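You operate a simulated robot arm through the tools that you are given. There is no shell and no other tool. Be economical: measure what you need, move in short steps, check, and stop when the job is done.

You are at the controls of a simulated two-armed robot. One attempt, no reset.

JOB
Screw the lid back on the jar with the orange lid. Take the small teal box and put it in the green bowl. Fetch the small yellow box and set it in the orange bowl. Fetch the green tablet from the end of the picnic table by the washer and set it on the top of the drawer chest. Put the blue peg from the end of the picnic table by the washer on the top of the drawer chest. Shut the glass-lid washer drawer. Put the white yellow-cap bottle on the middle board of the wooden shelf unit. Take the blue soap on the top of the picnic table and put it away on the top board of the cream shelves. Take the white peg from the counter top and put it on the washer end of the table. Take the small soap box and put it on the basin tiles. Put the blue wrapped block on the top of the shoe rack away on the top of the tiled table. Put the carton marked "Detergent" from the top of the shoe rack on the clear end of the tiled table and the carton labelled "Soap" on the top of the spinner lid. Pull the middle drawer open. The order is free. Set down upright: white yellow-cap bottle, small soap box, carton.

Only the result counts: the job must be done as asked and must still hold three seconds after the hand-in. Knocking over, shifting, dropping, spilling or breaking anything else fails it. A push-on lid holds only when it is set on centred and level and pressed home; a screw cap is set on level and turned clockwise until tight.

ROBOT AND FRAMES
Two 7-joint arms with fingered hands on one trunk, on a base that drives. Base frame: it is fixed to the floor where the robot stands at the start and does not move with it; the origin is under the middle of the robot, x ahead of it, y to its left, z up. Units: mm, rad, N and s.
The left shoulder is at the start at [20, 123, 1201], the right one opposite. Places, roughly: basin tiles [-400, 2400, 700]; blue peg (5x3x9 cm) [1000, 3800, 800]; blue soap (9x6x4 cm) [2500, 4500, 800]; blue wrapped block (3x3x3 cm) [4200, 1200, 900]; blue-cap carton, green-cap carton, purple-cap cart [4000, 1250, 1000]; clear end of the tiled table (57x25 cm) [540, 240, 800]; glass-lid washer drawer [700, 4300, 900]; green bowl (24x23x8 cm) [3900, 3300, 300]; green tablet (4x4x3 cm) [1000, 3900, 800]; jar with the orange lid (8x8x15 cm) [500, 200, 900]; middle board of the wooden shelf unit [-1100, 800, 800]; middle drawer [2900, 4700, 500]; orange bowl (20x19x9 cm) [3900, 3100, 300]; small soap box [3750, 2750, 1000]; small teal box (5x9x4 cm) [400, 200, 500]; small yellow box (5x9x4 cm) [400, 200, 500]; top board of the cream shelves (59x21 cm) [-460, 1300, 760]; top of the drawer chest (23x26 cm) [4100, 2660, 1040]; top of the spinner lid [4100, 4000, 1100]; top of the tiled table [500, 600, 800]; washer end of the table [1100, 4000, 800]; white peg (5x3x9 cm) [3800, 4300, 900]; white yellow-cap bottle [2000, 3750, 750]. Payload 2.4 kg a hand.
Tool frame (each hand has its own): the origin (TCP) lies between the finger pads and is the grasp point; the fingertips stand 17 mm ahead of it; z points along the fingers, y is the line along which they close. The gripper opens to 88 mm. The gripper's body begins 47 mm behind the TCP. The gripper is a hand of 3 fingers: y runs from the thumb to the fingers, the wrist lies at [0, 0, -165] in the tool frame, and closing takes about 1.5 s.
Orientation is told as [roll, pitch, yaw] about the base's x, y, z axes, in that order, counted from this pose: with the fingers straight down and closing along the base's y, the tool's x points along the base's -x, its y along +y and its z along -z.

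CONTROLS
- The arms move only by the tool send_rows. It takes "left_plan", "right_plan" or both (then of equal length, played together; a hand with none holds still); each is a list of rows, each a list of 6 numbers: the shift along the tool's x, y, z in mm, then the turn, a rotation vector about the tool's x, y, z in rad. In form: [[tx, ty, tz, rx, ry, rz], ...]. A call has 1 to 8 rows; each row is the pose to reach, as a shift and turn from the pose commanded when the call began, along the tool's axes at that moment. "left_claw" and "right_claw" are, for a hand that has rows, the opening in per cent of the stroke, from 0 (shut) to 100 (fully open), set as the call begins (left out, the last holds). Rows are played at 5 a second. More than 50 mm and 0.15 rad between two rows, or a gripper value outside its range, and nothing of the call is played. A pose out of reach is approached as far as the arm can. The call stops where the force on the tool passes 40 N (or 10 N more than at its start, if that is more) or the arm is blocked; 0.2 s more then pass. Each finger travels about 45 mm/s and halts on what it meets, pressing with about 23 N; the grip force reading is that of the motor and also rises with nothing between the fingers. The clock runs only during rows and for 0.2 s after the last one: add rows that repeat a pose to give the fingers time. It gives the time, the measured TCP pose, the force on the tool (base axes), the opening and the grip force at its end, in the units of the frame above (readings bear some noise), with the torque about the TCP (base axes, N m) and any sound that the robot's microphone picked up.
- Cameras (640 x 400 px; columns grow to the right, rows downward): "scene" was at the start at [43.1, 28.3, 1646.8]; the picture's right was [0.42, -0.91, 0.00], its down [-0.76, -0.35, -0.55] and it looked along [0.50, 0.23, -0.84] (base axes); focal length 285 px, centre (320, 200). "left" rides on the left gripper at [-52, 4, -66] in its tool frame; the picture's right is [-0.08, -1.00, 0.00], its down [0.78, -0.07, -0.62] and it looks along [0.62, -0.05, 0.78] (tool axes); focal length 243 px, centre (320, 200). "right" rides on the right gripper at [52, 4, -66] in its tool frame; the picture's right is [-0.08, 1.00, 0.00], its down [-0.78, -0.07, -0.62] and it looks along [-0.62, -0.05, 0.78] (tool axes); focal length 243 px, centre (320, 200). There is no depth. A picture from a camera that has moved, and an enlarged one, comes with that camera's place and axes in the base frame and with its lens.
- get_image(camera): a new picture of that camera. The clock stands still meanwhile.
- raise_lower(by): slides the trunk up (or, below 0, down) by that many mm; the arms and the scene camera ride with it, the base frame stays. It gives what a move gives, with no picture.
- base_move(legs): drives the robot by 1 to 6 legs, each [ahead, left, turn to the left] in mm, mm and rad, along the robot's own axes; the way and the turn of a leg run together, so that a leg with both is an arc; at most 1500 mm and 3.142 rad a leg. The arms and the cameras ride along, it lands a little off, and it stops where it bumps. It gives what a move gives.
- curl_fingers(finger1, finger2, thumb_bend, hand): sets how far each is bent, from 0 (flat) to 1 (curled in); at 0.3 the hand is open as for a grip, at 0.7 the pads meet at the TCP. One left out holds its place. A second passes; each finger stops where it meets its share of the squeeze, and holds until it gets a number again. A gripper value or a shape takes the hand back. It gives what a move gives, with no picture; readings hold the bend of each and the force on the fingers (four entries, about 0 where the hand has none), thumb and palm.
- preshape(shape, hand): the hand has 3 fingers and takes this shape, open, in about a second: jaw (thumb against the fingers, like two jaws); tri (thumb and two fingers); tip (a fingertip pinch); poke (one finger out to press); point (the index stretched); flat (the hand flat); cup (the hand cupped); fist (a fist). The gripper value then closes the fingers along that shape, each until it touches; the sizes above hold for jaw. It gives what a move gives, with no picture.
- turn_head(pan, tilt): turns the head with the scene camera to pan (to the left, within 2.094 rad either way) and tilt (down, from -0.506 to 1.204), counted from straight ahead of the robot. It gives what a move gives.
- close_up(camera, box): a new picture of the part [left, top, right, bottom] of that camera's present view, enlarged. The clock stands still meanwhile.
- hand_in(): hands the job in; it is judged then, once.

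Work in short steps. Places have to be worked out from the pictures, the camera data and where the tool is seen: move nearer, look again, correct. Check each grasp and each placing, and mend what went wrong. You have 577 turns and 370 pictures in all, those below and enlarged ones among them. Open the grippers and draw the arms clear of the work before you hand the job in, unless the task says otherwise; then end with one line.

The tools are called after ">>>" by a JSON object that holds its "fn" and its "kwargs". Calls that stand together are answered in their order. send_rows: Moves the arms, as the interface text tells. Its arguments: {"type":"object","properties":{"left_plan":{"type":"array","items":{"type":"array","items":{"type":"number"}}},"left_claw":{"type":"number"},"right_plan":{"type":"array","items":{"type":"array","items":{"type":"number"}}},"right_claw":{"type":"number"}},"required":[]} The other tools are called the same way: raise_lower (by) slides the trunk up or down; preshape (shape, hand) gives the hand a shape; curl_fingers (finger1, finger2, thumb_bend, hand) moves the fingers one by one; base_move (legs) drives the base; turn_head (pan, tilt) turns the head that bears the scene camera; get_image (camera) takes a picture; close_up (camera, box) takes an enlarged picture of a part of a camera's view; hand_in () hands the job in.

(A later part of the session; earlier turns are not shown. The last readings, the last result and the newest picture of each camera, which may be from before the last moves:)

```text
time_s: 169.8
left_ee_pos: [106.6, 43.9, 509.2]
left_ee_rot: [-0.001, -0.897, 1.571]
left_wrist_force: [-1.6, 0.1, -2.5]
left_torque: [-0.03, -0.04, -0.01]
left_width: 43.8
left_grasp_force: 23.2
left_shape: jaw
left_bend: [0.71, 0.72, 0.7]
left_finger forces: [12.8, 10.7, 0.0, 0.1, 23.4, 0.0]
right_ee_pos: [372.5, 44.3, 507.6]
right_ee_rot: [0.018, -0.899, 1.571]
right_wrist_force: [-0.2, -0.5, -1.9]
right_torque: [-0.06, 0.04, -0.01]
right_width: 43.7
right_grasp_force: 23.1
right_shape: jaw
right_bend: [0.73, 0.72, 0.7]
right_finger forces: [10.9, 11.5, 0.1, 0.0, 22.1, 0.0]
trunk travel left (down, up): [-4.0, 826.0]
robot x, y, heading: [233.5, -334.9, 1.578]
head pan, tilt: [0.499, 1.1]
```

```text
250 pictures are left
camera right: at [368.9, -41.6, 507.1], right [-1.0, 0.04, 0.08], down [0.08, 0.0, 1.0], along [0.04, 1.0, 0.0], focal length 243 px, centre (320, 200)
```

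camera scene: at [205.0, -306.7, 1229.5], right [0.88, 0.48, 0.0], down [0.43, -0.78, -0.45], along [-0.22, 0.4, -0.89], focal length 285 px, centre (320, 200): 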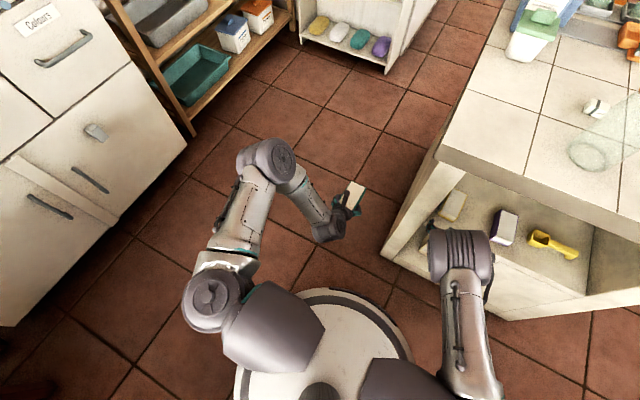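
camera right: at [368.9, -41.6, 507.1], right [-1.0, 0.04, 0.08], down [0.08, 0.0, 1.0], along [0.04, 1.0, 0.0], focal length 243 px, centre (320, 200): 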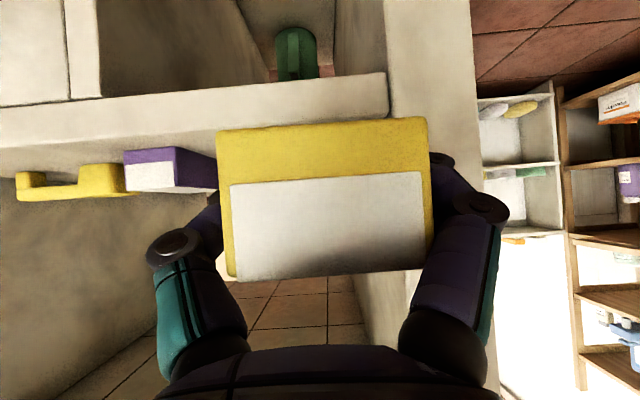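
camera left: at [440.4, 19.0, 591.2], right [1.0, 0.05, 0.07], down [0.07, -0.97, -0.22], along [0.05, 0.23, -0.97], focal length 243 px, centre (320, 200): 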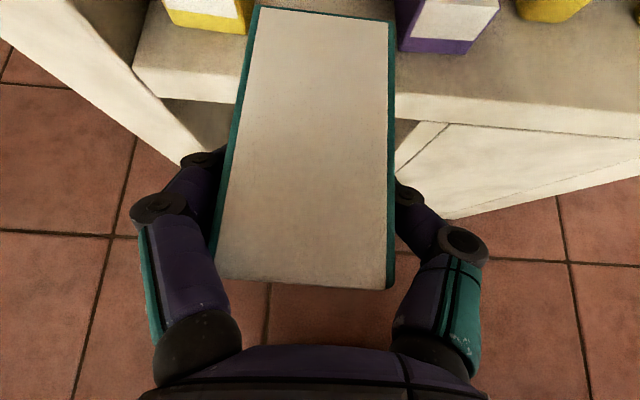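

Both boxes are held. I back off, tuck the arms in, and drive around toward the bowls near (3900,3200).

>>> {"fn": "base_move", "kwargs": {"legs": [[-250, 0, 0]]}}

>>> {"fn": "send_rows", "kwargs": {"right_plan": [[7, 0, -33, 0, 0, 0], [14, 0, -66, 0, 0, 0], [21, 0, -99, 0, 0, 0], [28, 0, -131, 0, 0, 0], [28, 0, -131, 0, 0, 0]], "left_plan": [[7, 0, -33, 0, 0, 0], [14, 0, -66, 0, 0, 0], [21, 0, -99, 0, 0, 0], [28, 0, -131, 0, 0, 0], [28, 0, -131, 0, 0, 0]]}}

>>> {"fn": "raise_lower", "kwargs": {"by": 300}}

>>> {"fn": "turn_head", "kwargs": {"pan": 0, "tilt": 0.35}}

>>> {"fn": "get_image", "kwargs": {"camera": "scene"}}

```text
time_s: 171.6
left_ee_pos: [109.2, -207.5, 508.6]
left_ee_rot: [0.001, -0.897, 1.569]
left_wrist_force: [0.8, -0.4, -2.3]
left_torque: [-0.08, 0.01, -0.01]
left_width: 43.6
left_grasp_force: 22.8
left_shape: jaw
left_bend: [0.71, 0.72, 0.7]
left_finger forces: [12.8, 10.7, 0.1, 0.0, 23.4, 0.0]
right_ee_pos: [373.7, -209.2, 506.0]
right_ee_rot: [0.016, -0.899, 1.569]
right_wrist_force: [-0.1, 0.3, -1.7]
right_torque: [-0.04, 0.0, -0.01]
right_width: 43.6
right_grasp_force: 23.0
right_shape: jaw
right_bend: [0.73, 0.72, 0.7]
right_finger forces: [11.0, 11.5, 0.0, 0.0, 22.2, 0.0]
trunk travel left (down, up): [-4.0, 826.0]
robot x, y, heading: [234.7, -591.7, 1.574]
head pan, tilt: [0.499, 1.1]
```

```text
time_s: 172.8
left_ee_pos: [114.9, -315.6, 556.8]
left_ee_rot: [0.001, -0.897, 1.567]
left_wrist_force: [0.1, 0.2, -2.2]
left_torque: [-0.01, -0.03, -0.01]
left_width: 43.6
left_grasp_force: 23.1
left_shape: jaw
left_bend: [0.71, 0.72, 0.7]
left_finger forces: [12.9, 10.7, 0.1, 0.1, 23.4, 0.0]
left hand out of reach, approached as far as the arm can: row 4, 5
right_ee_pos: [369.8, -316.7, 551.1]
right_ee_rot: [0.017, -0.899, 1.57]
right_wrist_force: [-0.5, 0.5, -1.6]
right_torque: [-0.07, -0.01, 0.03]
right_width: 43.5
right_grasp_force: 22.8
right_shape: jaw
right_bend: [0.73, 0.72, 0.7]
right_finger forces: [10.7, 11.6, 0.0, 0.1, 22.2, 0.0]
right hand out of reach, approached as far as the arm can: row 4, 5
trunk travel left (down, up): [-4.0, 826.0]
robot x, y, heading: [236.5, -590.5, 1.571]
head pan, tilt: [0.499, 1.1]
```

```text
time_s: 175.8
left_ee_pos: [114.7, -316.6, 857.5]
left_ee_rot: [0.002, -0.896, 1.568]
left_wrist_force: [-0.4, 0.3, -1.6]
left_torque: [-0.06, 0.05, 0.01]
left_width: 43.8
left_grasp_force: 22.5
left_shape: jaw
left_bend: [0.71, 0.72, 0.7]
left_finger forces: [12.8, 10.7, 0.1, 0.0, 23.4, 0.0]
right_ee_pos: [370.5, -316.1, 850.0]
right_ee_rot: [0.018, -0.9, 1.57]
right_wrist_force: [0.6, 0.0, -1.6]
right_torque: [-0.03, 0.01, -0.01]
right_width: 43.8
right_grasp_force: 22.8
right_shape: jaw
right_bend: [0.73, 0.72, 0.7]
right_finger forces: [10.8, 11.6, 0.1, 0.0, 22.3, 0.0]
trunk travel left (down, up): [-304.0, 526.0]
robot x, y, heading: [239.3, -594.7, 1.578]
head pan, tilt: [0.499, 1.1]
```

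```text
time_s: 176.9
left_ee_pos: [114.3, -314.4, 857.9]
left_ee_rot: [0.002, -0.897, 1.566]
left_wrist_force: [0.0, -0.6, -2.6]
left_torque: [-0.03, 0.02, -0.01]
left_width: 43.6
left_grasp_force: 22.7
left_shape: jaw
left_bend: [0.71, 0.72, 0.7]
left_finger forces: [12.8, 10.7, 0.0, 0.1, 23.4, 0.0]
right_ee_pos: [369.4, -316.2, 851.8]
right_ee_rot: [0.017, -0.9, 1.569]
right_wrist_force: [0.3, -0.3, -1.4]
right_torque: [-0.03, -0.01, -0.01]
right_width: 43.8
right_grasp_force: 22.8
right_shape: jaw
right_bend: [0.73, 0.72, 0.7]
right_finger forces: [10.8, 11.6, 0.0, 0.0, 22.1, 0.1]
trunk travel left (down, up): [-304.0, 526.0]
robot x, y, heading: [236.3, -593.9, 1.574]
head pan, tilt: [0.0, 0.351]
```

```text
249 pictures are left
camera scene: at [236.0, -521.2, 1590.8], right [1.0, 0.0, 0.0], down [0.0, -0.34, -0.94], along [0.0, 0.94, -0.34], focal length 285 px, centre (320, 200)
```

scene: 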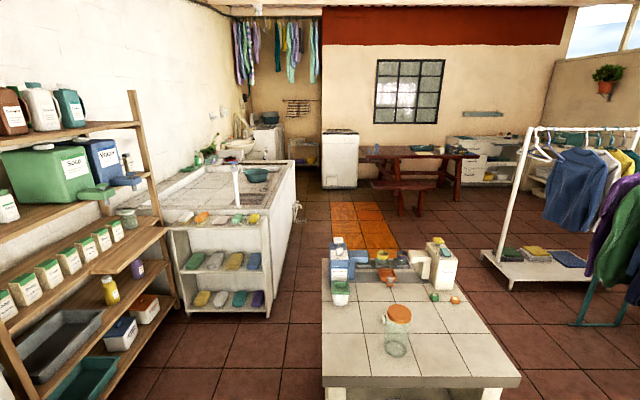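

Clear corridor on the table's right side (x≈1340). Drive there and north.

>>> {"fn": "base_move", "kwargs": {"legs": [[0, -1100, 0], [1500, 0, 0], [1500, 0, 0]]}}

>>> {"fn": "turn_head", "kwargs": {"pan": -1.2, "tilt": 0.4}}

>>> {"fn": "get_image", "kwargs": {"camera": "scene"}}

```text
time_s: 196.8
left_ee_pos: [1191.2, 2689.5, 857.4]
left_ee_rot: [0.001, -0.897, 1.614]
left_wrist_force: [0.4, 0.5, -2.2]
left_torque: [-0.03, -0.01, -0.01]
left_width: 43.7
left_grasp_force: 23.3
left_shape: jaw
left_bend: [0.71, 0.72, 0.7]
left_finger forces: [12.8, 10.7, 0.0, 0.1, 23.5, 0.0]
right_ee_pos: [1446.3, 2702.5, 851.7]
right_ee_rot: [0.017, -0.9, 1.618]
right_wrist_force: [0.3, 0.2, -2.2]
right_torque: [0.0, 0.01, 0.01]
right_width: 44.0
right_grasp_force: 23.0
right_shape: jaw
right_bend: [0.73, 0.72, 0.7]
right_finger forces: [10.9, 11.5, 0.0, 0.0, 22.2, 0.0]
trunk travel left (down, up): [-304.0, 526.0]
robot x, y, heading: [1326.8, 2422.4, 1.618]
head pan, tilt: [0.0, 0.351]
```

```text
time_s: 198.2
left_ee_pos: [1191.1, 2691.2, 858.4]
left_ee_rot: [0.003, -0.897, 1.614]
left_wrist_force: [-0.1, -0.2, -2.3]
left_torque: [-0.01, -0.01, 0.01]
left_width: 43.8
left_grasp_force: 23.4
left_shape: jaw
left_bend: [0.71, 0.72, 0.7]
left_finger forces: [12.8, 10.6, 0.0, 0.0, 23.4, 0.0]
right_ee_pos: [1446.6, 2702.4, 851.7]
right_ee_rot: [0.017, -0.899, 1.615]
right_wrist_force: [-0.1, 0.2, -1.8]
right_torque: [0.0, -0.01, -0.03]
right_width: 43.7
right_grasp_force: 23.0
right_shape: jaw
right_bend: [0.73, 0.72, 0.7]
right_finger forces: [10.8, 11.5, 0.0, 0.1, 22.2, 0.0]
trunk travel left (down, up): [-304.0, 526.0]
robot x, y, heading: [1327.5, 2417.0, 1.618]
head pan, tilt: [-1.201, 0.4]
```

```text
248 pictures are left
camera scene: at [1411.0, 2436.1, 1586.3], right [0.41, -0.91, 0.0], down [-0.36, -0.16, -0.92], along [0.84, 0.38, -0.39], focal length 285 px, centre (320, 200)
```

scene: 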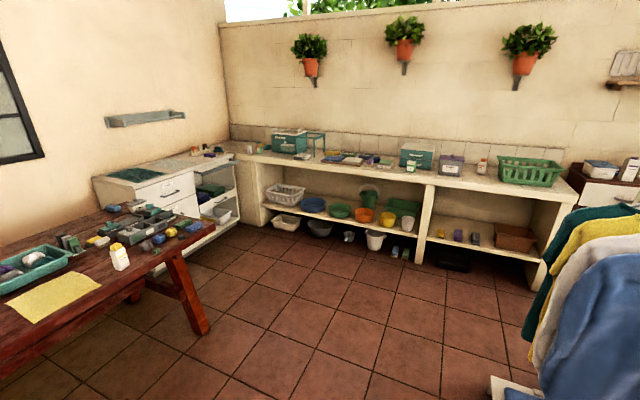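

I see the counter with bowls beneath. Zoom in.

>>> {"fn": "close_up", "kwargs": {"camera": "scene", "box": [250, 120, 560, 280]}}

>>> {"fn": "close_up", "kwargs": {"camera": "scene", "box": [0, 120, 260, 320]}}

```text
2.06 times, centred on (405, 200) of scene
camera zoom: at [1411.0, 2436.1, 1586.3], right [0.41, -0.91, 0.0], down [-0.36, -0.16, -0.92], along [0.84, 0.38, -0.39], focal length 589 px, centre (144, 200)
```

zoom: 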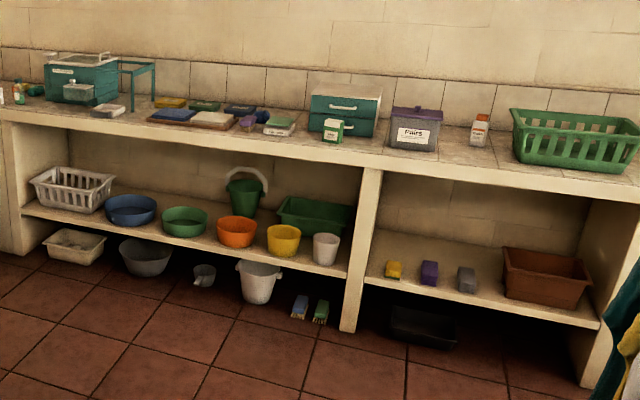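

```text
2.00 times, centred on (130, 220) of scene
camera zoom: at [1411.0, 2436.1, 1586.3], right [0.41, -0.91, 0.0], down [-0.36, -0.16, -0.92], along [0.84, 0.38, -0.39], focal length 570 px, centre (700, 160)
```

zoom: 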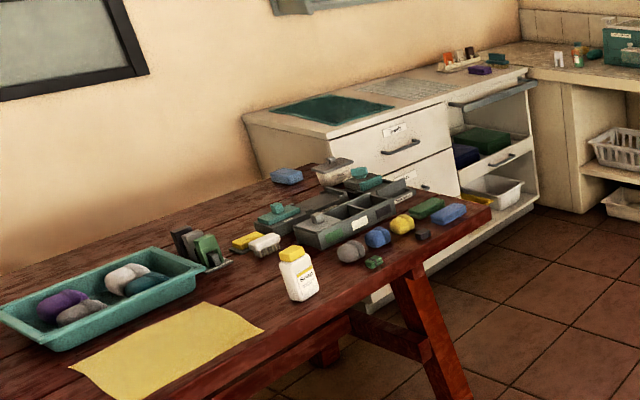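

Green bowl ≈ (3900,3340), orange bowl ≈ (3900,3075), rims z≈350. I turn to face +x and drive between the rack and the picnic table.

>>> {"fn": "base_move", "kwargs": {"legs": [[0, 0, -1.618], [0, 280, 0], [1500, 0, 0], [100, 490, 0]]}}

>>> {"fn": "turn_head", "kwargs": {"pan": 0, "tilt": 0.7}}

>>> {"fn": "get_image", "kwargs": {"camera": "scene"}}

```text
time_s: 213.6
left_ee_pos: [3200.1, 3312.6, 857.5]
left_ee_rot: [0.001, -0.898, 0.001]
left_wrist_force: [-0.1, -0.7, -1.8]
left_torque: [-0.01, 0.06, -0.02]
left_width: 43.7
left_grasp_force: 23.0
left_shape: jaw
left_bend: [0.71, 0.72, 0.7]
left_finger forces: [12.7, 10.5, 0.0, 0.0, 23.1, 0.0]
right_ee_pos: [3199.8, 3056.6, 849.4]
right_ee_rot: [0.019, -0.899, 0.002]
right_wrist_force: [0.1, -0.4, -2.9]
right_torque: [0.03, 0.02, -0.04]
right_width: 44.0
right_grasp_force: 23.4
right_shape: jaw
right_bend: [0.73, 0.72, 0.7]
right_finger forces: [10.4, 11.5, 0.0, 0.1, 21.8, 0.0]
trunk travel left (down, up): [-304.0, 526.0]
robot x, y, heading: [2924.2, 3192.8, 0.002]
head pan, tilt: [-1.201, 0.4]
```

```text
time_s: 215.0
left_ee_pos: [3199.0, 3312.6, 857.1]
left_ee_rot: [0.002, -0.899, 0.0]
left_wrist_force: [0.8, -0.3, -2.6]
left_torque: [-0.01, 0.01, -0.03]
left_width: 43.7
left_grasp_force: 23.1
left_shape: jaw
left_bend: [0.71, 0.72, 0.7]
left_finger forces: [12.7, 10.5, 0.0, 0.0, 23.1, 0.0]
right_ee_pos: [3199.1, 3057.1, 850.9]
right_ee_rot: [0.017, -0.899, 0.0]
right_wrist_force: [-0.4, -0.3, -2.0]
right_torque: [-0.02, 0.04, 0.04]
right_width: 44.1
right_grasp_force: 22.9
right_shape: jaw
right_bend: [0.73, 0.72, 0.7]
right_finger forces: [10.5, 11.5, 0.0, 0.1, 21.8, 0.0]
trunk travel left (down, up): [-304.0, 526.0]
robot x, y, heading: [2923.9, 3190.7, 0.008]
head pan, tilt: [0.0, 0.7]
```

```text
245 pictures are left
camera scene: at [2987.0, 3188.3, 1559.5], right [0.0, -1.0, 0.0], down [-0.64, 0.0, -0.76], along [0.76, 0.0, -0.64], focal length 285 px, centre (320, 200)
```

scene: 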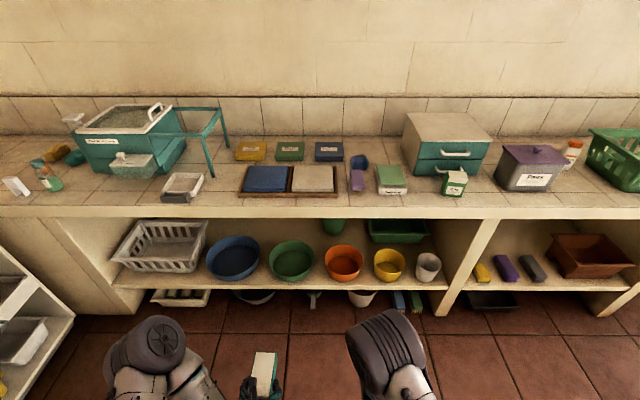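

Excellent view: green bowl ≈ (3945,3343), orange ≈ (3950,3060). Lower the trunk and drive closer.

>>> {"fn": "raise_lower", "kwargs": {"by": -300}}

>>> {"fn": "base_move", "kwargs": {"legs": [[380, 0, 0]]}}

>>> {"fn": "get_image", "kwargs": {"camera": "scene"}}

>>> {"fn": "get_image", "kwargs": {"camera": "right"}}

```text
time_s: 218.0
left_ee_pos: [3198.6, 3314.3, 557.3]
left_ee_rot: [0.002, -0.895, 0.001]
left_wrist_force: [0.4, -0.1, -2.3]
left_torque: [-0.01, 0.03, -0.01]
left_width: 43.7
left_grasp_force: 23.4
left_shape: jaw
left_bend: [0.71, 0.72, 0.7]
left_finger forces: [12.7, 10.5, 0.0, 0.1, 23.1, 0.0]
right_ee_pos: [3200.1, 3056.2, 551.3]
right_ee_rot: [0.019, -0.9, 0.002]
right_wrist_force: [-0.3, -0.1, -2.5]
right_torque: [-0.03, 0.04, -0.01]
right_width: 43.9
right_grasp_force: 22.8
right_shape: jaw
right_bend: [0.73, 0.72, 0.7]
right_finger forces: [10.4, 11.5, 0.1, 0.0, 21.9, 0.0]
trunk travel left (down, up): [-4.0, 826.0]
robot x, y, heading: [2922.5, 3185.2, 0.005]
head pan, tilt: [0.0, 0.7]
```

```text
time_s: 220.4
left_ee_pos: [3581.3, 3318.5, 556.5]
left_ee_rot: [0.002, -0.897, 0.008]
left_wrist_force: [0.1, -0.2, -1.6]
left_torque: [0.0, 0.05, -0.02]
left_width: 43.7
left_grasp_force: 22.8
left_shape: jaw
left_bend: [0.71, 0.72, 0.7]
left_finger forces: [12.7, 10.5, 0.1, 0.0, 23.1, 0.1]
right_ee_pos: [3583.7, 3062.5, 551.0]
right_ee_rot: [0.018, -0.897, 0.009]
right_wrist_force: [0.4, 0.4, -2.6]
right_torque: [-0.02, 0.03, 0.01]
right_width: 44.1
right_grasp_force: 22.6
right_shape: jaw
right_bend: [0.73, 0.72, 0.7]
right_finger forces: [10.4, 11.4, 0.0, 0.0, 22.0, 0.1]
trunk travel left (down, up): [-4.0, 826.0]
robot x, y, heading: [3305.7, 3188.3, 0.011]
head pan, tilt: [0.0, 0.7]
```

```text
244 pictures are left
camera scene: at [3369.8, 3192.0, 1259.5], right [0.01, -1.0, 0.0], down [-0.64, -0.01, -0.76], along [0.76, 0.01, -0.64], focal length 285 px, centre (320, 200)
```

scene: 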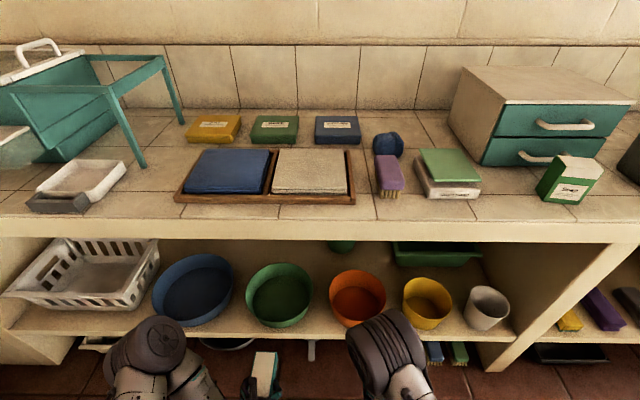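

```text
243 pictures are left
camera right: at [3499.4, 3064.4, 551.3], right [0.03, 1.0, 0.08], down [0.0, -0.08, 1.0], along [1.0, -0.03, 0.0], focal length 243 px, centre (320, 200)
```

right: 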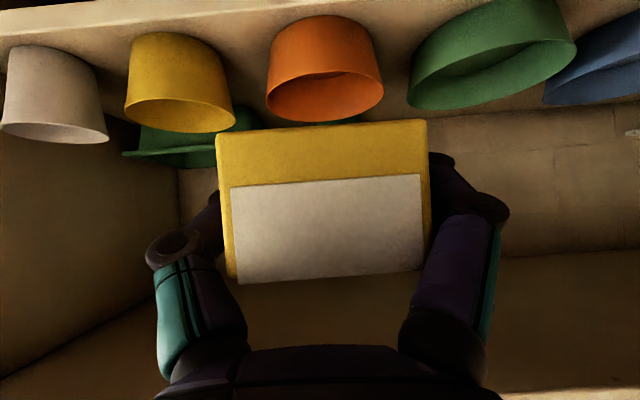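

Approach a little more, then extend both arms over the bowls together (to z≈425).

>>> {"fn": "base_move", "kwargs": {"legs": [[60, 0, -0.01]]}}

>>> {"fn": "send_rows", "kwargs": {"left_plan": [[-6, 4, 34, 0, 0, 0], [-13, 8, 68, 0, 0, 0], [-19, 12, 102, 0, 0, 0], [-26, 16, 136, 0, 0, 0], [-32, 20, 170, 0, 0, 0], [-39, 24, 204, 0, 0, 0], [-45, 27, 238, 0, 0, 0], [-45, 27, 238, 0, 0, 0]], "right_plan": [[-6, 0, 34, 0, 0, 0], [-13, 0, 68, 0, 0, 0], [-19, 0, 102, 0, 0, 0], [-26, 0, 136, 0, 0, 0], [-32, 0, 170, 0, 0, 0], [-39, 0, 204, 0, 0, 0], [-45, 0, 238, 0, 0, 0], [-45, 0, 238, 0, 0, 0]]}}

>>> {"fn": "get_image", "kwargs": {"camera": "scene"}}

>>> {"fn": "get_image", "kwargs": {"camera": "left"}}

>>> {"fn": "get_image", "kwargs": {"camera": "right"}}

```text
time_s: 221.4
left_ee_pos: [3642.5, 3315.2, 557.5]
left_ee_rot: [0.001, -0.897, -0.002]
left_wrist_force: [-0.6, 0.3, -2.4]
left_torque: [-0.03, 0.04, 0.0]
left_width: 43.6
left_grasp_force: 22.8
left_shape: jaw
left_bend: [0.71, 0.72, 0.7]
left_finger forces: [12.7, 10.5, 0.1, 0.0, 23.1, 0.0]
right_ee_pos: [3642.5, 3058.8, 550.7]
right_ee_rot: [0.017, -0.9, -0.002]
right_wrist_force: [0.2, -0.3, -2.4]
right_torque: [0.01, 0.05, -0.01]
right_width: 44.0
right_grasp_force: 23.1
right_shape: jaw
right_bend: [0.73, 0.72, 0.7]
right_finger forces: [10.6, 11.5, 0.0, 0.0, 22.0, 0.0]
trunk travel left (down, up): [-4.0, 826.0]
robot x, y, heading: [3366.0, 3195.0, 0.003]
head pan, tilt: [0.0, 0.7]
```

```text
time_s: 223.2
left_ee_pos: [3855.8, 3340.1, 443.5]
left_ee_rot: [-0.002, -0.895, -0.003]
left_wrist_force: [-0.1, -0.3, -1.3]
left_torque: [-0.02, 0.02, 0.0]
left_width: 43.7
left_grasp_force: 23.0
left_shape: jaw
left_bend: [0.71, 0.72, 0.7]
left_finger forces: [12.8, 10.4, 0.0, 0.0, 23.2, 0.0]
right_ee_pos: [3857.7, 3062.6, 438.2]
right_ee_rot: [0.015, -0.897, -0.003]
right_wrist_force: [0.7, -0.2, -2.2]
right_torque: [-0.02, 0.02, 0.05]
right_width: 43.6
right_grasp_force: 22.9
right_shape: jaw
right_bend: [0.73, 0.72, 0.7]
right_finger forces: [10.3, 11.5, 0.1, 0.0, 21.8, 0.0]
trunk travel left (down, up): [-4.0, 826.0]
robot x, y, heading: [3364.9, 3191.4, 0.008]
head pan, tilt: [0.0, 0.7]
```

```text
242 pictures are left
camera scene: at [3430.1, 3191.8, 1259.5], right [0.0, -1.0, 0.0], down [-0.64, 0.0, -0.76], along [0.76, 0.0, -0.64], focal length 285 px, centre (320, 200)
```

scene: 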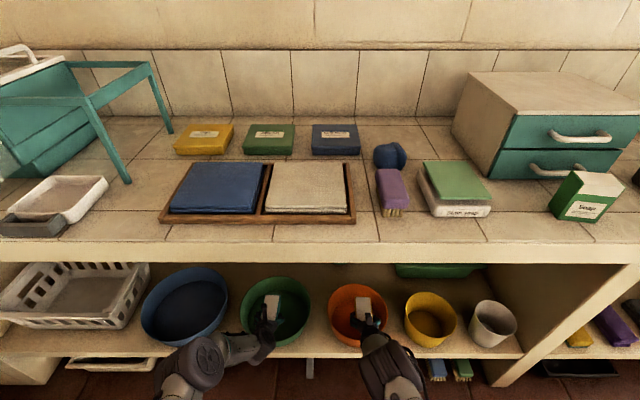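

```text
241 pictures are left
camera left: at [3836.7, 3344.9, 527.1], right [0.05, -1.0, 0.07], down [-0.97, -0.06, -0.22], along [0.22, -0.05, -0.97], focal length 243 px, centre (320, 200)
```

left: 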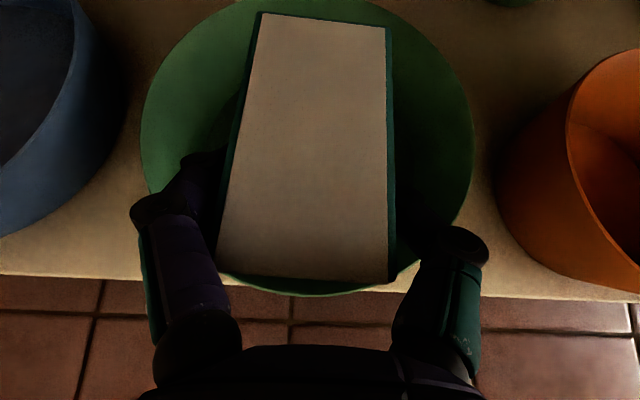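

```text
240 pictures are left
camera right: at [3771.9, 3065.8, 438.4], right [0.04, 1.0, 0.08], down [0.0, -0.08, 1.0], along [1.0, -0.04, -0.01], focal length 243 px, centre (320, 200)
```

right: 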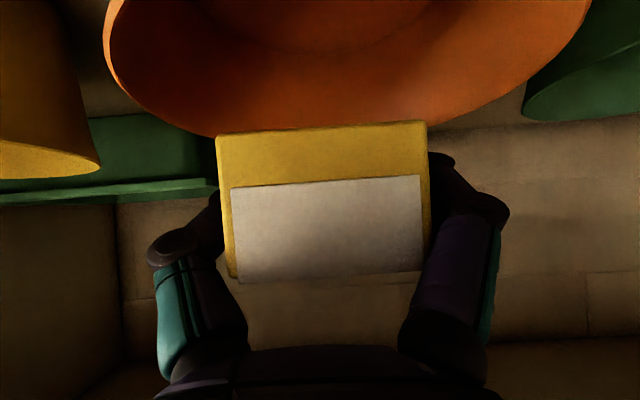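

Need ~50 mm further in. Extend, then lower the left into the bowl; tilt the right nose-down to keep its under-camera off the rim.

>>> {"fn": "send_rows", "kwargs": {"left_plan": [[-16, 2, 20, 0, 0, 0], [-31, 2, 39, 0, 0, 0], [-31, 2, 39, 0, 0, 0], [0, 2, 64, 0, 0, 0], [15, 2, 76, 0, 0, 0], [31, 2, 89, 0, 0, 0], [39, 2, 95, 0, 0, 0]], "right_plan": [[-16, 5, 20, 0, 0, 0], [-31, 10, 39, 0, 0, 0], [-31, 10, 39, 0, 0.13, 0], [-31, 10, 39, 0, 0.26, 0], [-31, 10, 39, 0, 0.4, 0], [-8, 10, 58, 0, 0.4, 0], [8, 10, 70, 0, 0.4, 0]]}}

>>> {"fn": "get_image", "kwargs": {"camera": "left"}}

>>> {"fn": "get_image", "kwargs": {"camera": "scene"}}

>>> {"fn": "get_image", "kwargs": {"camera": "right"}}

```text
time_s: 224.8
left_ee_pos: [3875.1, 3338.2, 403.1]
left_ee_rot: [0.003, -0.898, -0.004]
left_wrist_force: [0.4, -0.5, -2.4]
left_torque: [-0.05, 0.05, 0.02]
left_width: 43.9
left_grasp_force: 22.8
left_shape: jaw
left_bend: [0.71, 0.72, 0.7]
left_finger forces: [12.5, 10.4, 0.1, 0.0, 23.0, 0.1]
left hand out of reach, approached as far as the arm can: row 2, 4, 5, 6, 7
right_ee_pos: [3863.0, 3090.2, 429.8]
right_ee_rot: [0.013, -0.496, 0.009]
right_wrist_force: [0.1, -0.1, -2.3]
right_torque: [0.0, 0.05, -0.02]
right_width: 43.2
right_grasp_force: 23.1
right_shape: jaw
right_bend: [0.73, 0.72, 0.7]
right_finger forces: [9.9, 11.4, 0.0, 0.0, 21.1, 0.1]
right hand out of reach, approached as far as the arm can: row 2, 3, 4, 5, 6, 7
trunk travel left (down, up): [-4.0, 826.0]
robot x, y, heading: [3364.0, 3195.8, 0.004]
head pan, tilt: [0.0, 0.7]
```

```text
239 pictures are left
camera left: at [3856.5, 3343.1, 485.3], right [0.05, -1.0, 0.07], down [-0.97, -0.06, -0.22], along [0.23, -0.05, -0.97], focal length 243 px, centre (320, 200)
```

left: 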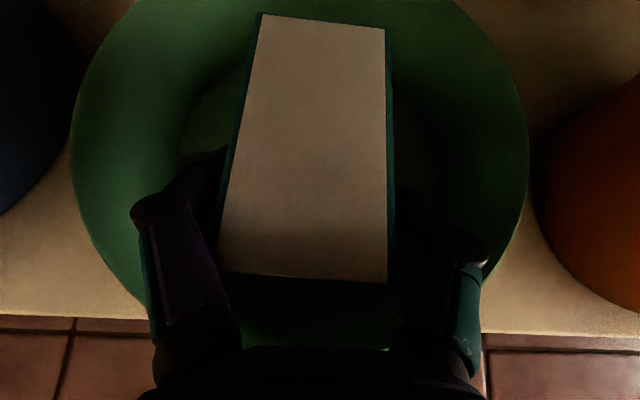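

```text
238 pictures are left
camera scene: at [3430.0, 3191.8, 1259.4], right [0.0, -1.0, 0.0], down [-0.64, 0.0, -0.76], along [0.76, 0.0, -0.64], focal length 285 px, centre (320, 200)
```

scene: 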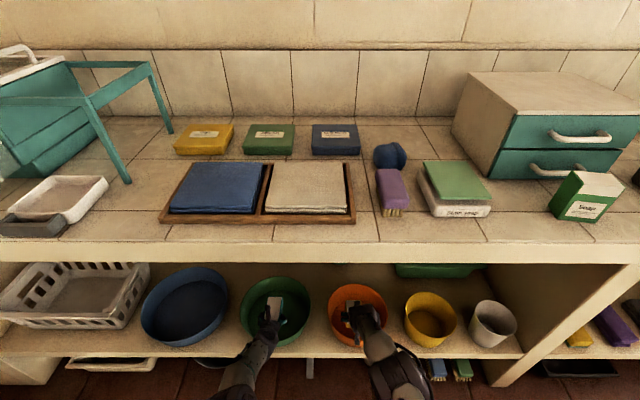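

```text
237 pictures are left
camera right: at [3786.2, 3092.8, 463.1], right [0.06, 1.0, 0.05], down [0.39, -0.07, 0.92], along [0.92, -0.04, -0.39], focal length 243 px, centre (320, 200)
```

right: 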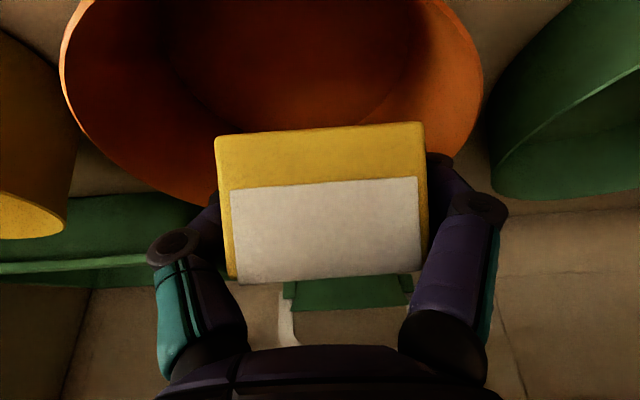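

Reach limit; drive 50 mm closer, then lower both.

>>> {"fn": "base_move", "kwargs": {"legs": [[50, 0, 0]]}}

>>> {"fn": "send_rows", "kwargs": {"left_plan": [[12, 0, 9, 0, 0, 0], [24, 0, 19, 0, 0, 0], [36, 0, 28, 0, 0, 0], [48, 0, 38, 0, 0, 0], [53, 0, 43, 0, 0, 0]], "right_plan": [[8, -8, 14, 0, 0, 0], [16, -16, 28, 0, 0, 0], [23, -20, 42, 0, 0, 0], [31, -20, 57, 0, 0, 0], [37, -20, 68, 0, 0, 0]]}}

>>> {"fn": "get_image", "kwargs": {"camera": "left"}}

>>> {"fn": "get_image", "kwargs": {"camera": "right"}}

>>> {"fn": "get_image", "kwargs": {"camera": "scene"}}

```text
time_s: 225.7
left_ee_pos: [3926.9, 3339.1, 403.2]
left_ee_rot: [0.002, -0.898, -0.004]
left_wrist_force: [-0.4, 0.3, -1.8]
left_torque: [-0.02, 0.03, 0.01]
left_width: 43.6
left_grasp_force: 22.9
left_shape: jaw
left_bend: [0.71, 0.72, 0.7]
left_finger forces: [12.7, 10.3, 0.0, 0.0, 23.0, 0.0]
right_ee_pos: [3914.2, 3090.8, 429.6]
right_ee_rot: [0.011, -0.499, 0.006]
right_wrist_force: [-0.7, 0.0, -1.1]
right_torque: [-0.04, 0.03, 0.0]
right_width: 43.1
right_grasp_force: 23.4
right_shape: jaw
right_bend: [0.73, 0.72, 0.7]
right_finger forces: [9.9, 11.3, 0.0, 0.0, 21.3, 0.0]
trunk travel left (down, up): [-4.0, 826.0]
robot x, y, heading: [3420.1, 3195.3, 0.001]
head pan, tilt: [0.0, 0.7]
```

```text
time_s: 226.9
left_ee_pos: [3897.0, 3343.3, 368.7]
left_ee_rot: [0.003, -0.897, -0.003]
left_wrist_force: [0.9, -0.4, -1.9]
left_torque: [-0.06, 0.02, 0.0]
left_width: 43.7
left_grasp_force: 23.0
left_shape: jaw
left_bend: [0.71, 0.72, 0.7]
left_finger forces: [12.7, 10.3, 0.0, 0.0, 22.9, 0.1]
left hand out of reach, approached as far as the arm can: row 1, 2, 3, 4, 5
right_ee_pos: [3889.5, 3068.2, 380.7]
right_ee_rot: [0.014, -0.498, 0.007]
right_wrist_force: [0.2, -0.2, -1.7]
right_torque: [0.0, -0.01, -0.03]
right_width: 43.5
right_grasp_force: 23.4
right_shape: jaw
right_bend: [0.73, 0.72, 0.7]
right_finger forces: [9.9, 11.3, 0.0, 0.0, 21.3, 0.1]
right hand out of reach, approached as far as the arm can: row 1, 2, 3, 4, 5
trunk travel left (down, up): [-4.0, 826.0]
robot x, y, heading: [3419.0, 3193.8, 0.008]
head pan, tilt: [0.0, 0.7]
```

```text
236 pictures are left
camera left: at [3876.9, 3346.8, 450.7], right [0.05, -1.0, 0.07], down [-0.97, -0.06, -0.22], along [0.23, -0.05, -0.97], focal length 243 px, centre (320, 200)
```

left: 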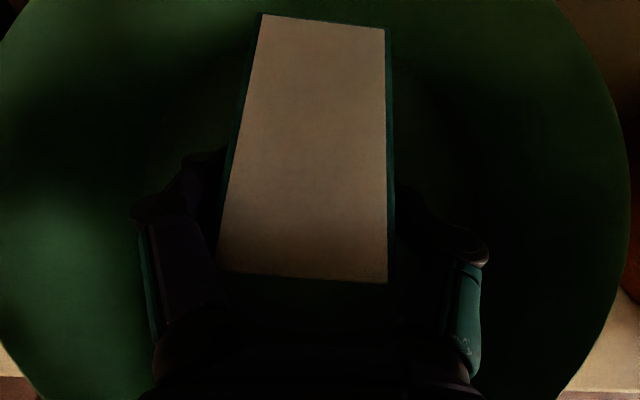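

```text
235 pictures are left
camera right: at [3812.3, 3071.8, 415.2], right [0.06, 1.0, 0.05], down [0.39, -0.07, 0.92], along [0.92, -0.04, -0.39], focal length 243 px, centre (320, 200)
```

right: 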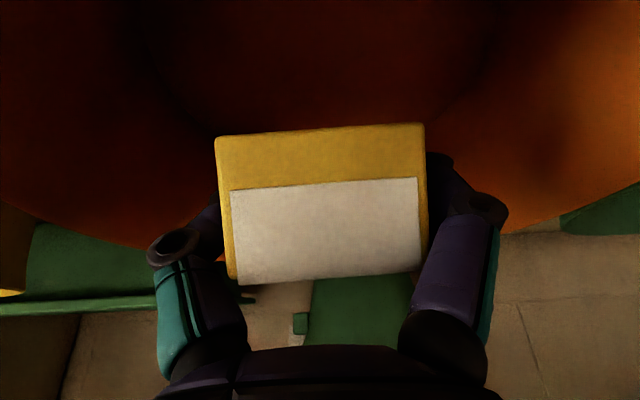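

```text
234 pictures are left
camera scene: at [3479.7, 3191.8, 1259.4], right [0.0, -1.0, 0.0], down [-0.64, 0.0, -0.76], along [0.76, 0.0, -0.64], focal length 285 px, centre (320, 200)
```

scene: 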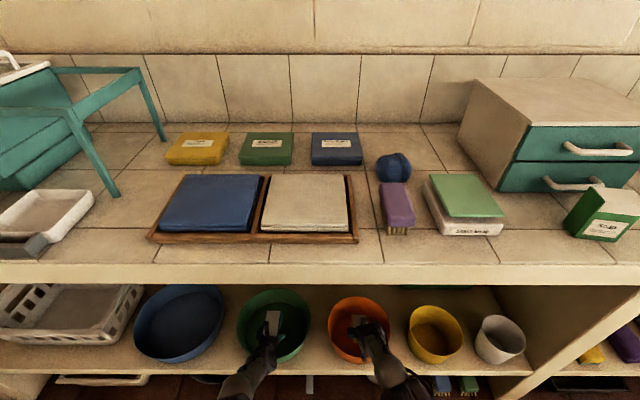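

Boxes are inside the rims. One more 45 mm forward, lower further, then release.

>>> {"fn": "base_move", "kwargs": {"legs": [[45, 0, 0]]}}

>>> {"fn": "send_rows", "kwargs": {"left_plan": [[12, 0, 9, 0, 0, 0], [24, 0, 19, 0, 0, 0], [32, 0, 25, 0, 0, 0], [32, 0, 25, 0, 0, 0]], "right_plan": [[6, 0, 10, 0, 0, 0], [11, 0, 20, 0, 0, 0], [15, 0, 27, 0, 0, 0], [15, 0, 27, 0, 0, 0]]}}

>>> {"fn": "get_image", "kwargs": {"camera": "scene"}}

```text
time_s: 227.8
left_ee_pos: [3941.6, 3341.7, 368.7]
left_ee_rot: [-0.001, -0.896, -0.002]
left_wrist_force: [0.4, 0.0, -2.1]
left_torque: [-0.01, 0.07, 0.05]
left_width: 43.4
left_grasp_force: 22.8
left_shape: jaw
left_bend: [0.71, 0.72, 0.7]
left_finger forces: [12.5, 10.4, 0.1, 0.0, 22.9, 0.0]
right_ee_pos: [3935.2, 3069.5, 382.3]
right_ee_rot: [0.012, -0.499, 0.007]
right_wrist_force: [-0.1, -0.4, -2.7]
right_torque: [0.01, 0.05, -0.02]
right_width: 43.0
right_grasp_force: 23.2
right_shape: jaw
right_bend: [0.73, 0.72, 0.7]
right_finger forces: [10.0, 11.4, 0.1, 0.0, 21.2, 0.0]
trunk travel left (down, up): [-4.0, 826.0]
robot x, y, heading: [3459.6, 3194.3, 0.002]
head pan, tilt: [0.0, 0.7]
```

```text
time_s: 228.8
left_ee_pos: [3927.8, 3343.3, 353.2]
left_ee_rot: [0.002, -0.896, -0.004]
left_wrist_force: [0.1, -0.6, -1.0]
left_torque: [-0.02, 0.05, 0.02]
left_width: 43.7
left_grasp_force: 23.3
left_shape: jaw
left_bend: [0.71, 0.72, 0.7]
left_finger forces: [12.7, 10.2, 0.0, 0.0, 22.8, 0.0]
left hand out of reach, approached as far as the arm can: row 1, 2, 3, 4
right_ee_pos: [3919.6, 3068.0, 364.9]
right_ee_rot: [0.011, -0.499, 0.007]
right_wrist_force: [0.7, 1.1, -1.8]
right_torque: [-0.02, 0.03, 0.04]
right_width: 43.5
right_grasp_force: 22.7
right_shape: jaw
right_bend: [0.73, 0.72, 0.7]
right_finger forces: [10.0, 11.4, 0.0, 0.0, 21.3, 0.1]
right hand out of reach, approached as far as the arm can: row 1, 2, 3, 4
trunk travel left (down, up): [-4.0, 826.0]
robot x, y, heading: [3458.2, 3196.4, 0.001]
head pan, tilt: [0.0, 0.7]
```

```text
233 pictures are left
camera scene: at [3524.9, 3191.9, 1259.5], right [0.0, -1.0, 0.0], down [-0.64, 0.0, -0.76], along [0.76, 0.0, -0.64], focal length 285 px, centre (320, 200)
```

scene: 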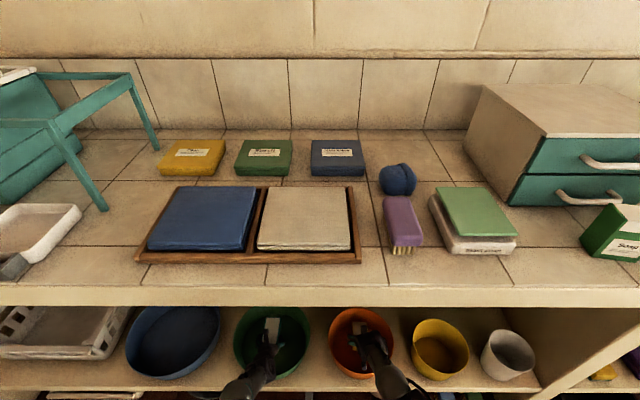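

Low enough (≈30 mm above the bowl floor). Release both and retreat up.

>>> {"fn": "send_rows", "kwargs": {"left_plan": [[0, 0, 0, 0, 0, 0], [0, 0, 0, 0, 0, 0], [0, 0, 0, 0, 0, 0], [0, 0, 0, 0, 0, 0]], "right_plan": [[0, 0, 0, 0, 0, 0], [0, 0, 0, 0, 0, 0], [0, 0, 0, 0, 0, 0], [0, 0, 0, 0, 0, 0]], "left_claw": 85, "right_claw": 85}}

>>> {"fn": "send_rows", "kwargs": {"left_plan": [[-20, 0, -16, 0, 0, 0], [-40, 0, -32, 0, 0, 0], [-60, 0, -48, 0, 0, 0], [-75, 0, -62, 0, 0, 0]], "right_plan": [[-12, 0, -22, 0, 0, 0], [-24, 0, -44, 0, 0, 0], [-36, 0, -66, 0, 0, 0], [-45, 0, -84, 0, 0, 0]]}}

>>> {"fn": "get_image", "kwargs": {"camera": "left"}}

>>> {"fn": "get_image", "kwargs": {"camera": "right"}}

```text
time_s: 229.8
left_ee_pos: [3926.2, 3344.4, 353.1]
left_ee_rot: [0.002, -0.898, -0.003]
left_wrist_force: [0.5, 0.3, -0.3]
left_torque: [-0.01, 0.02, -0.01]
left_width: 74.6
left_grasp_force: 0.0
left_shape: jaw
left_bend: [0.54, 0.54, 0.5]
left_finger forces: [0.0, 0.0, 0.0, 0.0, 0.0, 0.0]
right_ee_pos: [3920.7, 3069.2, 365.9]
right_ee_rot: [0.014, -0.499, 0.006]
right_wrist_force: [0.0, 0.0, 0.1]
right_torque: [0.03, 0.02, 0.0]
right_width: 74.6
right_grasp_force: 0.0
right_shape: jaw
right_bend: [0.54, 0.54, 0.5]
right_finger forces: [0.0, 0.0, 0.1, 0.0, 0.0, 0.1]
trunk travel left (down, up): [-4.0, 826.0]
robot x, y, heading: [3461.3, 3196.0, 0.001]
head pan, tilt: [0.0, 0.7]
```

```text
time_s: 230.8
left_ee_pos: [3974.1, 3336.5, 406.9]
left_ee_rot: [-0.001, -0.897, 0.0]
left_wrist_force: [0.1, -0.2, 0.1]
left_torque: [0.01, 0.02, 0.01]
left_width: 74.6
left_grasp_force: 0.1
left_shape: jaw
left_bend: [0.54, 0.54, 0.5]
left_finger forces: [0.0, 0.0, 0.0, 0.0, 0.1, 0.1]
left hand out of reach, approached as far as the arm can: row 1, 2, 3, 4
right_ee_pos: [3963.2, 3075.3, 432.6]
right_ee_rot: [0.014, -0.498, 0.005]
right_wrist_force: [0.4, -0.5, -0.3]
right_torque: [-0.01, -0.01, 0.01]
right_width: 74.9
right_grasp_force: 0.0
right_shape: jaw
right_bend: [0.54, 0.54, 0.5]
right_finger forces: [0.0, 0.1, 0.0, 0.0, 0.1, 0.0]
right hand out of reach, approached as far as the arm can: row 1, 2, 3, 4
trunk travel left (down, up): [-4.0, 826.0]
robot x, y, heading: [3458.5, 3194.0, 0.003]
head pan, tilt: [0.0, 0.7]
```

```text
232 pictures are left
camera left: at [3952.8, 3340.3, 490.7], right [0.05, -1.0, 0.07], down [-0.97, -0.07, -0.22], along [0.23, -0.05, -0.97], focal length 243 px, centre (320, 200)
```

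left: 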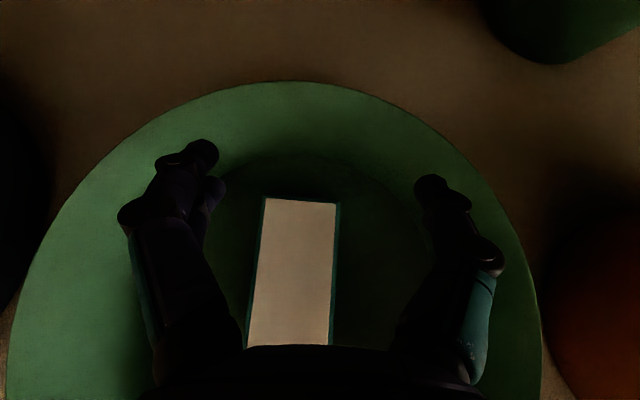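

```text
231 pictures are left
camera right: at [3885.0, 3077.6, 464.9], right [0.06, 1.0, 0.05], down [0.39, -0.07, 0.92], along [0.92, -0.04, -0.39], focal length 243 px, centre (320, 200)
```

right: 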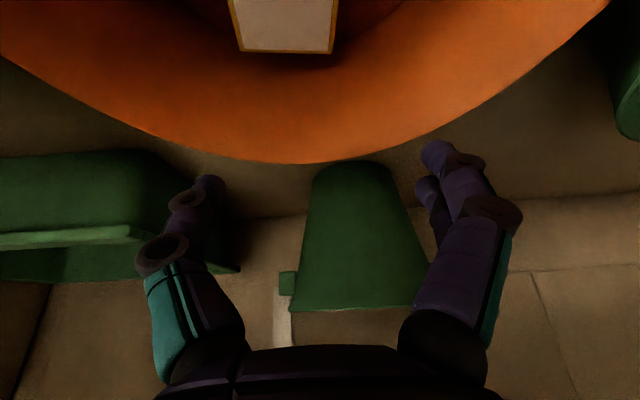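

Both boxes are in their bowls. Back out, raise the trunk, and set the hands vertical again.

>>> {"fn": "base_move", "kwargs": {"legs": [[-450, 0, 0]]}}

>>> {"fn": "raise_lower", "kwargs": {"by": 420}}

>>> {"fn": "send_rows", "kwargs": {"left_plan": [[22, 0, -28, 0, 0.13, 0], [45, 0, -56, 0, 0.26, 0], [67, 0, -84, 0, 0.39, 0], [90, 0, -113, 0, 0.52, 0], [112, 0, -141, 0, 0.65, 0], [135, 0, -169, 0, 0.78, 0], [140, 0, -175, 0, 0.897, 0], [140, 0, -175, 0, 0.897, 0]], "right_plan": [[30, 0, -16, 0, 0.1, 0], [60, 0, -33, 0, 0.2, 0], [90, 0, -49, 0, 0.3, 0], [120, 0, -65, 0, 0.4, 0], [150, 0, -82, 0, 0.498, 0], [180, 0, -98, 0, 0.498, 0], [195, 0, -107, 0, 0.498, 0], [195, 0, -107, 0, 0.498, 0]], "left_claw": 100, "right_claw": 100}}

>>> {"fn": "turn_head", "kwargs": {"pan": 0, "tilt": 0.5}}

>>> {"fn": "get_image", "kwargs": {"camera": "scene"}}

```text
time_s: 233.6
left_ee_pos: [3513.2, 3329.9, 406.6]
left_ee_rot: [0.002, -0.897, -0.022]
left_wrist_force: [0.0, 0.3, -0.3]
left_torque: [-0.01, 0.01, 0.01]
left_width: 74.7
left_grasp_force: 0.1
left_shape: jaw
left_bend: [0.54, 0.54, 0.5]
left_finger forces: [0.0, 0.0, 0.0, 0.0, 0.0, 0.0]
right_ee_pos: [3499.5, 3069.8, 431.0]
right_ee_rot: [0.013, -0.499, -0.011]
right_wrist_force: [0.2, 0.5, 0.3]
right_torque: [-0.02, 0.02, -0.01]
right_width: 74.6
right_grasp_force: 0.0
right_shape: jaw
right_bend: [0.54, 0.54, 0.5]
right_finger forces: [0.0, 0.0, 0.0, 0.1, 0.0, 0.0]
trunk travel left (down, up): [-4.0, 826.0]
robot x, y, heading: [2999.6, 3197.1, -0.014]
head pan, tilt: [0.0, 0.7]
```

```text
refused: 420 is not a number from -400 to 400
```

```text
time_s: 235.4
left_ee_pos: [3288.6, 3336.7, 407.3]
left_ee_rot: [-0.001, -0.001, -0.02]
left_wrist_force: [0.7, -0.6, 0.4]
left_torque: [0.01, 0.03, 0.04]
left_width: 88.4
left_grasp_force: 0.2
left_shape: jaw
left_bend: [0.3, 0.3, 0.3]
left_finger forces: [0.0, 0.1, 0.0, 0.0, 0.1, 0.1]
left hand out of reach, approached as far as the arm can: row 1, 2
right_ee_pos: [3385.6, 3092.1, 363.1]
right_ee_rot: [0.01, -0.001, -0.005]
right_wrist_force: [-0.4, 0.2, 0.8]
right_torque: [0.01, 0.0, 0.0]
right_width: 88.2
right_grasp_force: 0.1
right_shape: jaw
right_bend: [0.3, 0.3, 0.3]
right_finger forces: [0.0, 0.0, 0.1, 0.0, 0.0, 0.0]
right hand out of reach, approached as far as the arm can: row 1, 2, 3, 4, 5, 6, 7, 8
trunk travel left (down, up): [-4.0, 826.0]
robot x, y, heading: [3001.5, 3197.7, -0.016]
head pan, tilt: [0.0, 0.7]
```

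```text
time_s: 236.1
left_ee_pos: [3288.1, 3334.8, 407.8]
left_ee_rot: [0.0, 0.0, -0.021]
left_wrist_force: [0.4, -0.2, -0.6]
left_torque: [0.01, -0.02, 0.02]
left_width: 87.8
left_grasp_force: 0.0
left_shape: jaw
left_bend: [0.3, 0.3, 0.3]
left_finger forces: [0.0, 0.1, 0.0, 0.0, 0.1, 0.1]
right_ee_pos: [3385.6, 3092.1, 362.0]
right_ee_rot: [0.012, 0.0, -0.006]
right_wrist_force: [0.4, -0.1, -0.3]
right_torque: [0.02, 0.0, 0.01]
right_width: 88.1
right_grasp_force: 0.1
right_shape: jaw
right_bend: [0.3, 0.3, 0.3]
right_finger forces: [0.1, 0.0, 0.0, 0.1, 0.1, 0.1]
trunk travel left (down, up): [-4.0, 826.0]
robot x, y, heading: [2999.0, 3196.8, -0.017]
head pan, tilt: [0.0, 0.499]
```

```text
230 pictures are left
camera scene: at [3069.5, 3193.9, 1277.1], right [-0.02, -1.0, 0.0], down [-0.48, 0.01, -0.88], along [0.88, -0.01, -0.48], focal length 285 px, centre (320, 200)
```

scene: 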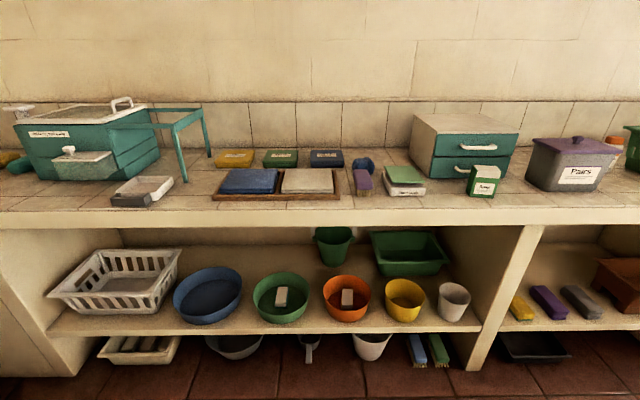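

Boxes confirmed in the bowls. Raise the trunk 400 and lift both hands above counter height.

>>> {"fn": "raise_lower", "kwargs": {"by": 400}}

>>> {"fn": "send_rows", "kwargs": {"left_plan": [[0, 0, -45, 0, 0, 0.003], [0, 0, -90, 0, 0, 0.003], [0, 0, -135, 0, 0, 0.003], [0, 0, -180, 0, 0, 0.003], [0, 0, -225, 0, 0, 0.003], [0, 0, -250, 0, 0, 0.003]], "right_plan": [[35, 0, -30, 0, 0, 0], [70, 0, -75, 0, 0, 0], [100, 0, -120, 0, 0, 0], [120, 0, -165, 0, 0, 0], [130, 0, -210, 0, 0, 0], [140, 0, -255, 0, 0, 0]]}}

>>> {"fn": "send_rows", "kwargs": {"right_plan": [[0, 0, -40, 0, 0, 0], [0, 0, -70, 0, 0, 0]]}}

```text
time_s: 240.0
left_ee_pos: [3288.2, 3336.2, 807.1]
left_ee_rot: [0.0, -0.001, -0.019]
left_wrist_force: [0.0, 0.2, -0.8]
left_torque: [0.03, 0.03, -0.03]
left_width: 87.7
left_grasp_force: 0.2
left_shape: jaw
left_bend: [0.3, 0.3, 0.3]
left_finger forces: [0.0, 0.1, 0.0, 0.0, 0.0, 0.0]
right_ee_pos: [3386.7, 3091.7, 762.7]
right_ee_rot: [0.01, 0.001, -0.004]
right_wrist_force: [0.0, 0.1, -0.7]
right_torque: [0.03, 0.0, 0.0]
right_width: 87.6
right_grasp_force: 0.1
right_shape: jaw
right_bend: [0.3, 0.3, 0.3]
right_finger forces: [0.1, 0.0, 0.0, 0.1, 0.1, 0.0]
trunk travel left (down, up): [-404.0, 426.0]
robot x, y, heading: [2998.8, 3196.4, -0.014]
head pan, tilt: [0.0, 0.499]
```

```text
refused: row 2 steps farther than a row can; nothing moved
```

```text
time_s: 240.6
left_ee_pos: [3289.2, 3334.7, 807.2]
left_ee_rot: [-0.001, 0.001, -0.02]
left_wrist_force: [-0.2, 0.5, -0.3]
left_torque: [0.03, -0.01, 0.01]
left_width: 87.9
left_grasp_force: 0.0
left_shape: jaw
left_bend: [0.3, 0.3, 0.3]
left_finger forces: [0.0, 0.0, 0.0, 0.0, 0.0, 0.0]
right_ee_pos: [3418.4, 3095.8, 817.9]
right_ee_rot: [0.011, 0.0, -0.007]
right_wrist_force: [0.7, 0.3, -0.2]
right_torque: [-0.03, 0.0, 0.01]
right_width: 88.0
right_grasp_force: 0.0
right_shape: jaw
right_bend: [0.3, 0.3, 0.3]
right_finger forces: [0.1, 0.1, 0.0, 0.0, 0.1, 0.0]
right hand out of reach, approached as far as the arm can: row 1, 2
trunk travel left (down, up): [-404.0, 426.0]
robot x, y, heading: [2999.1, 3194.9, -0.014]
head pan, tilt: [0.0, 0.499]
```

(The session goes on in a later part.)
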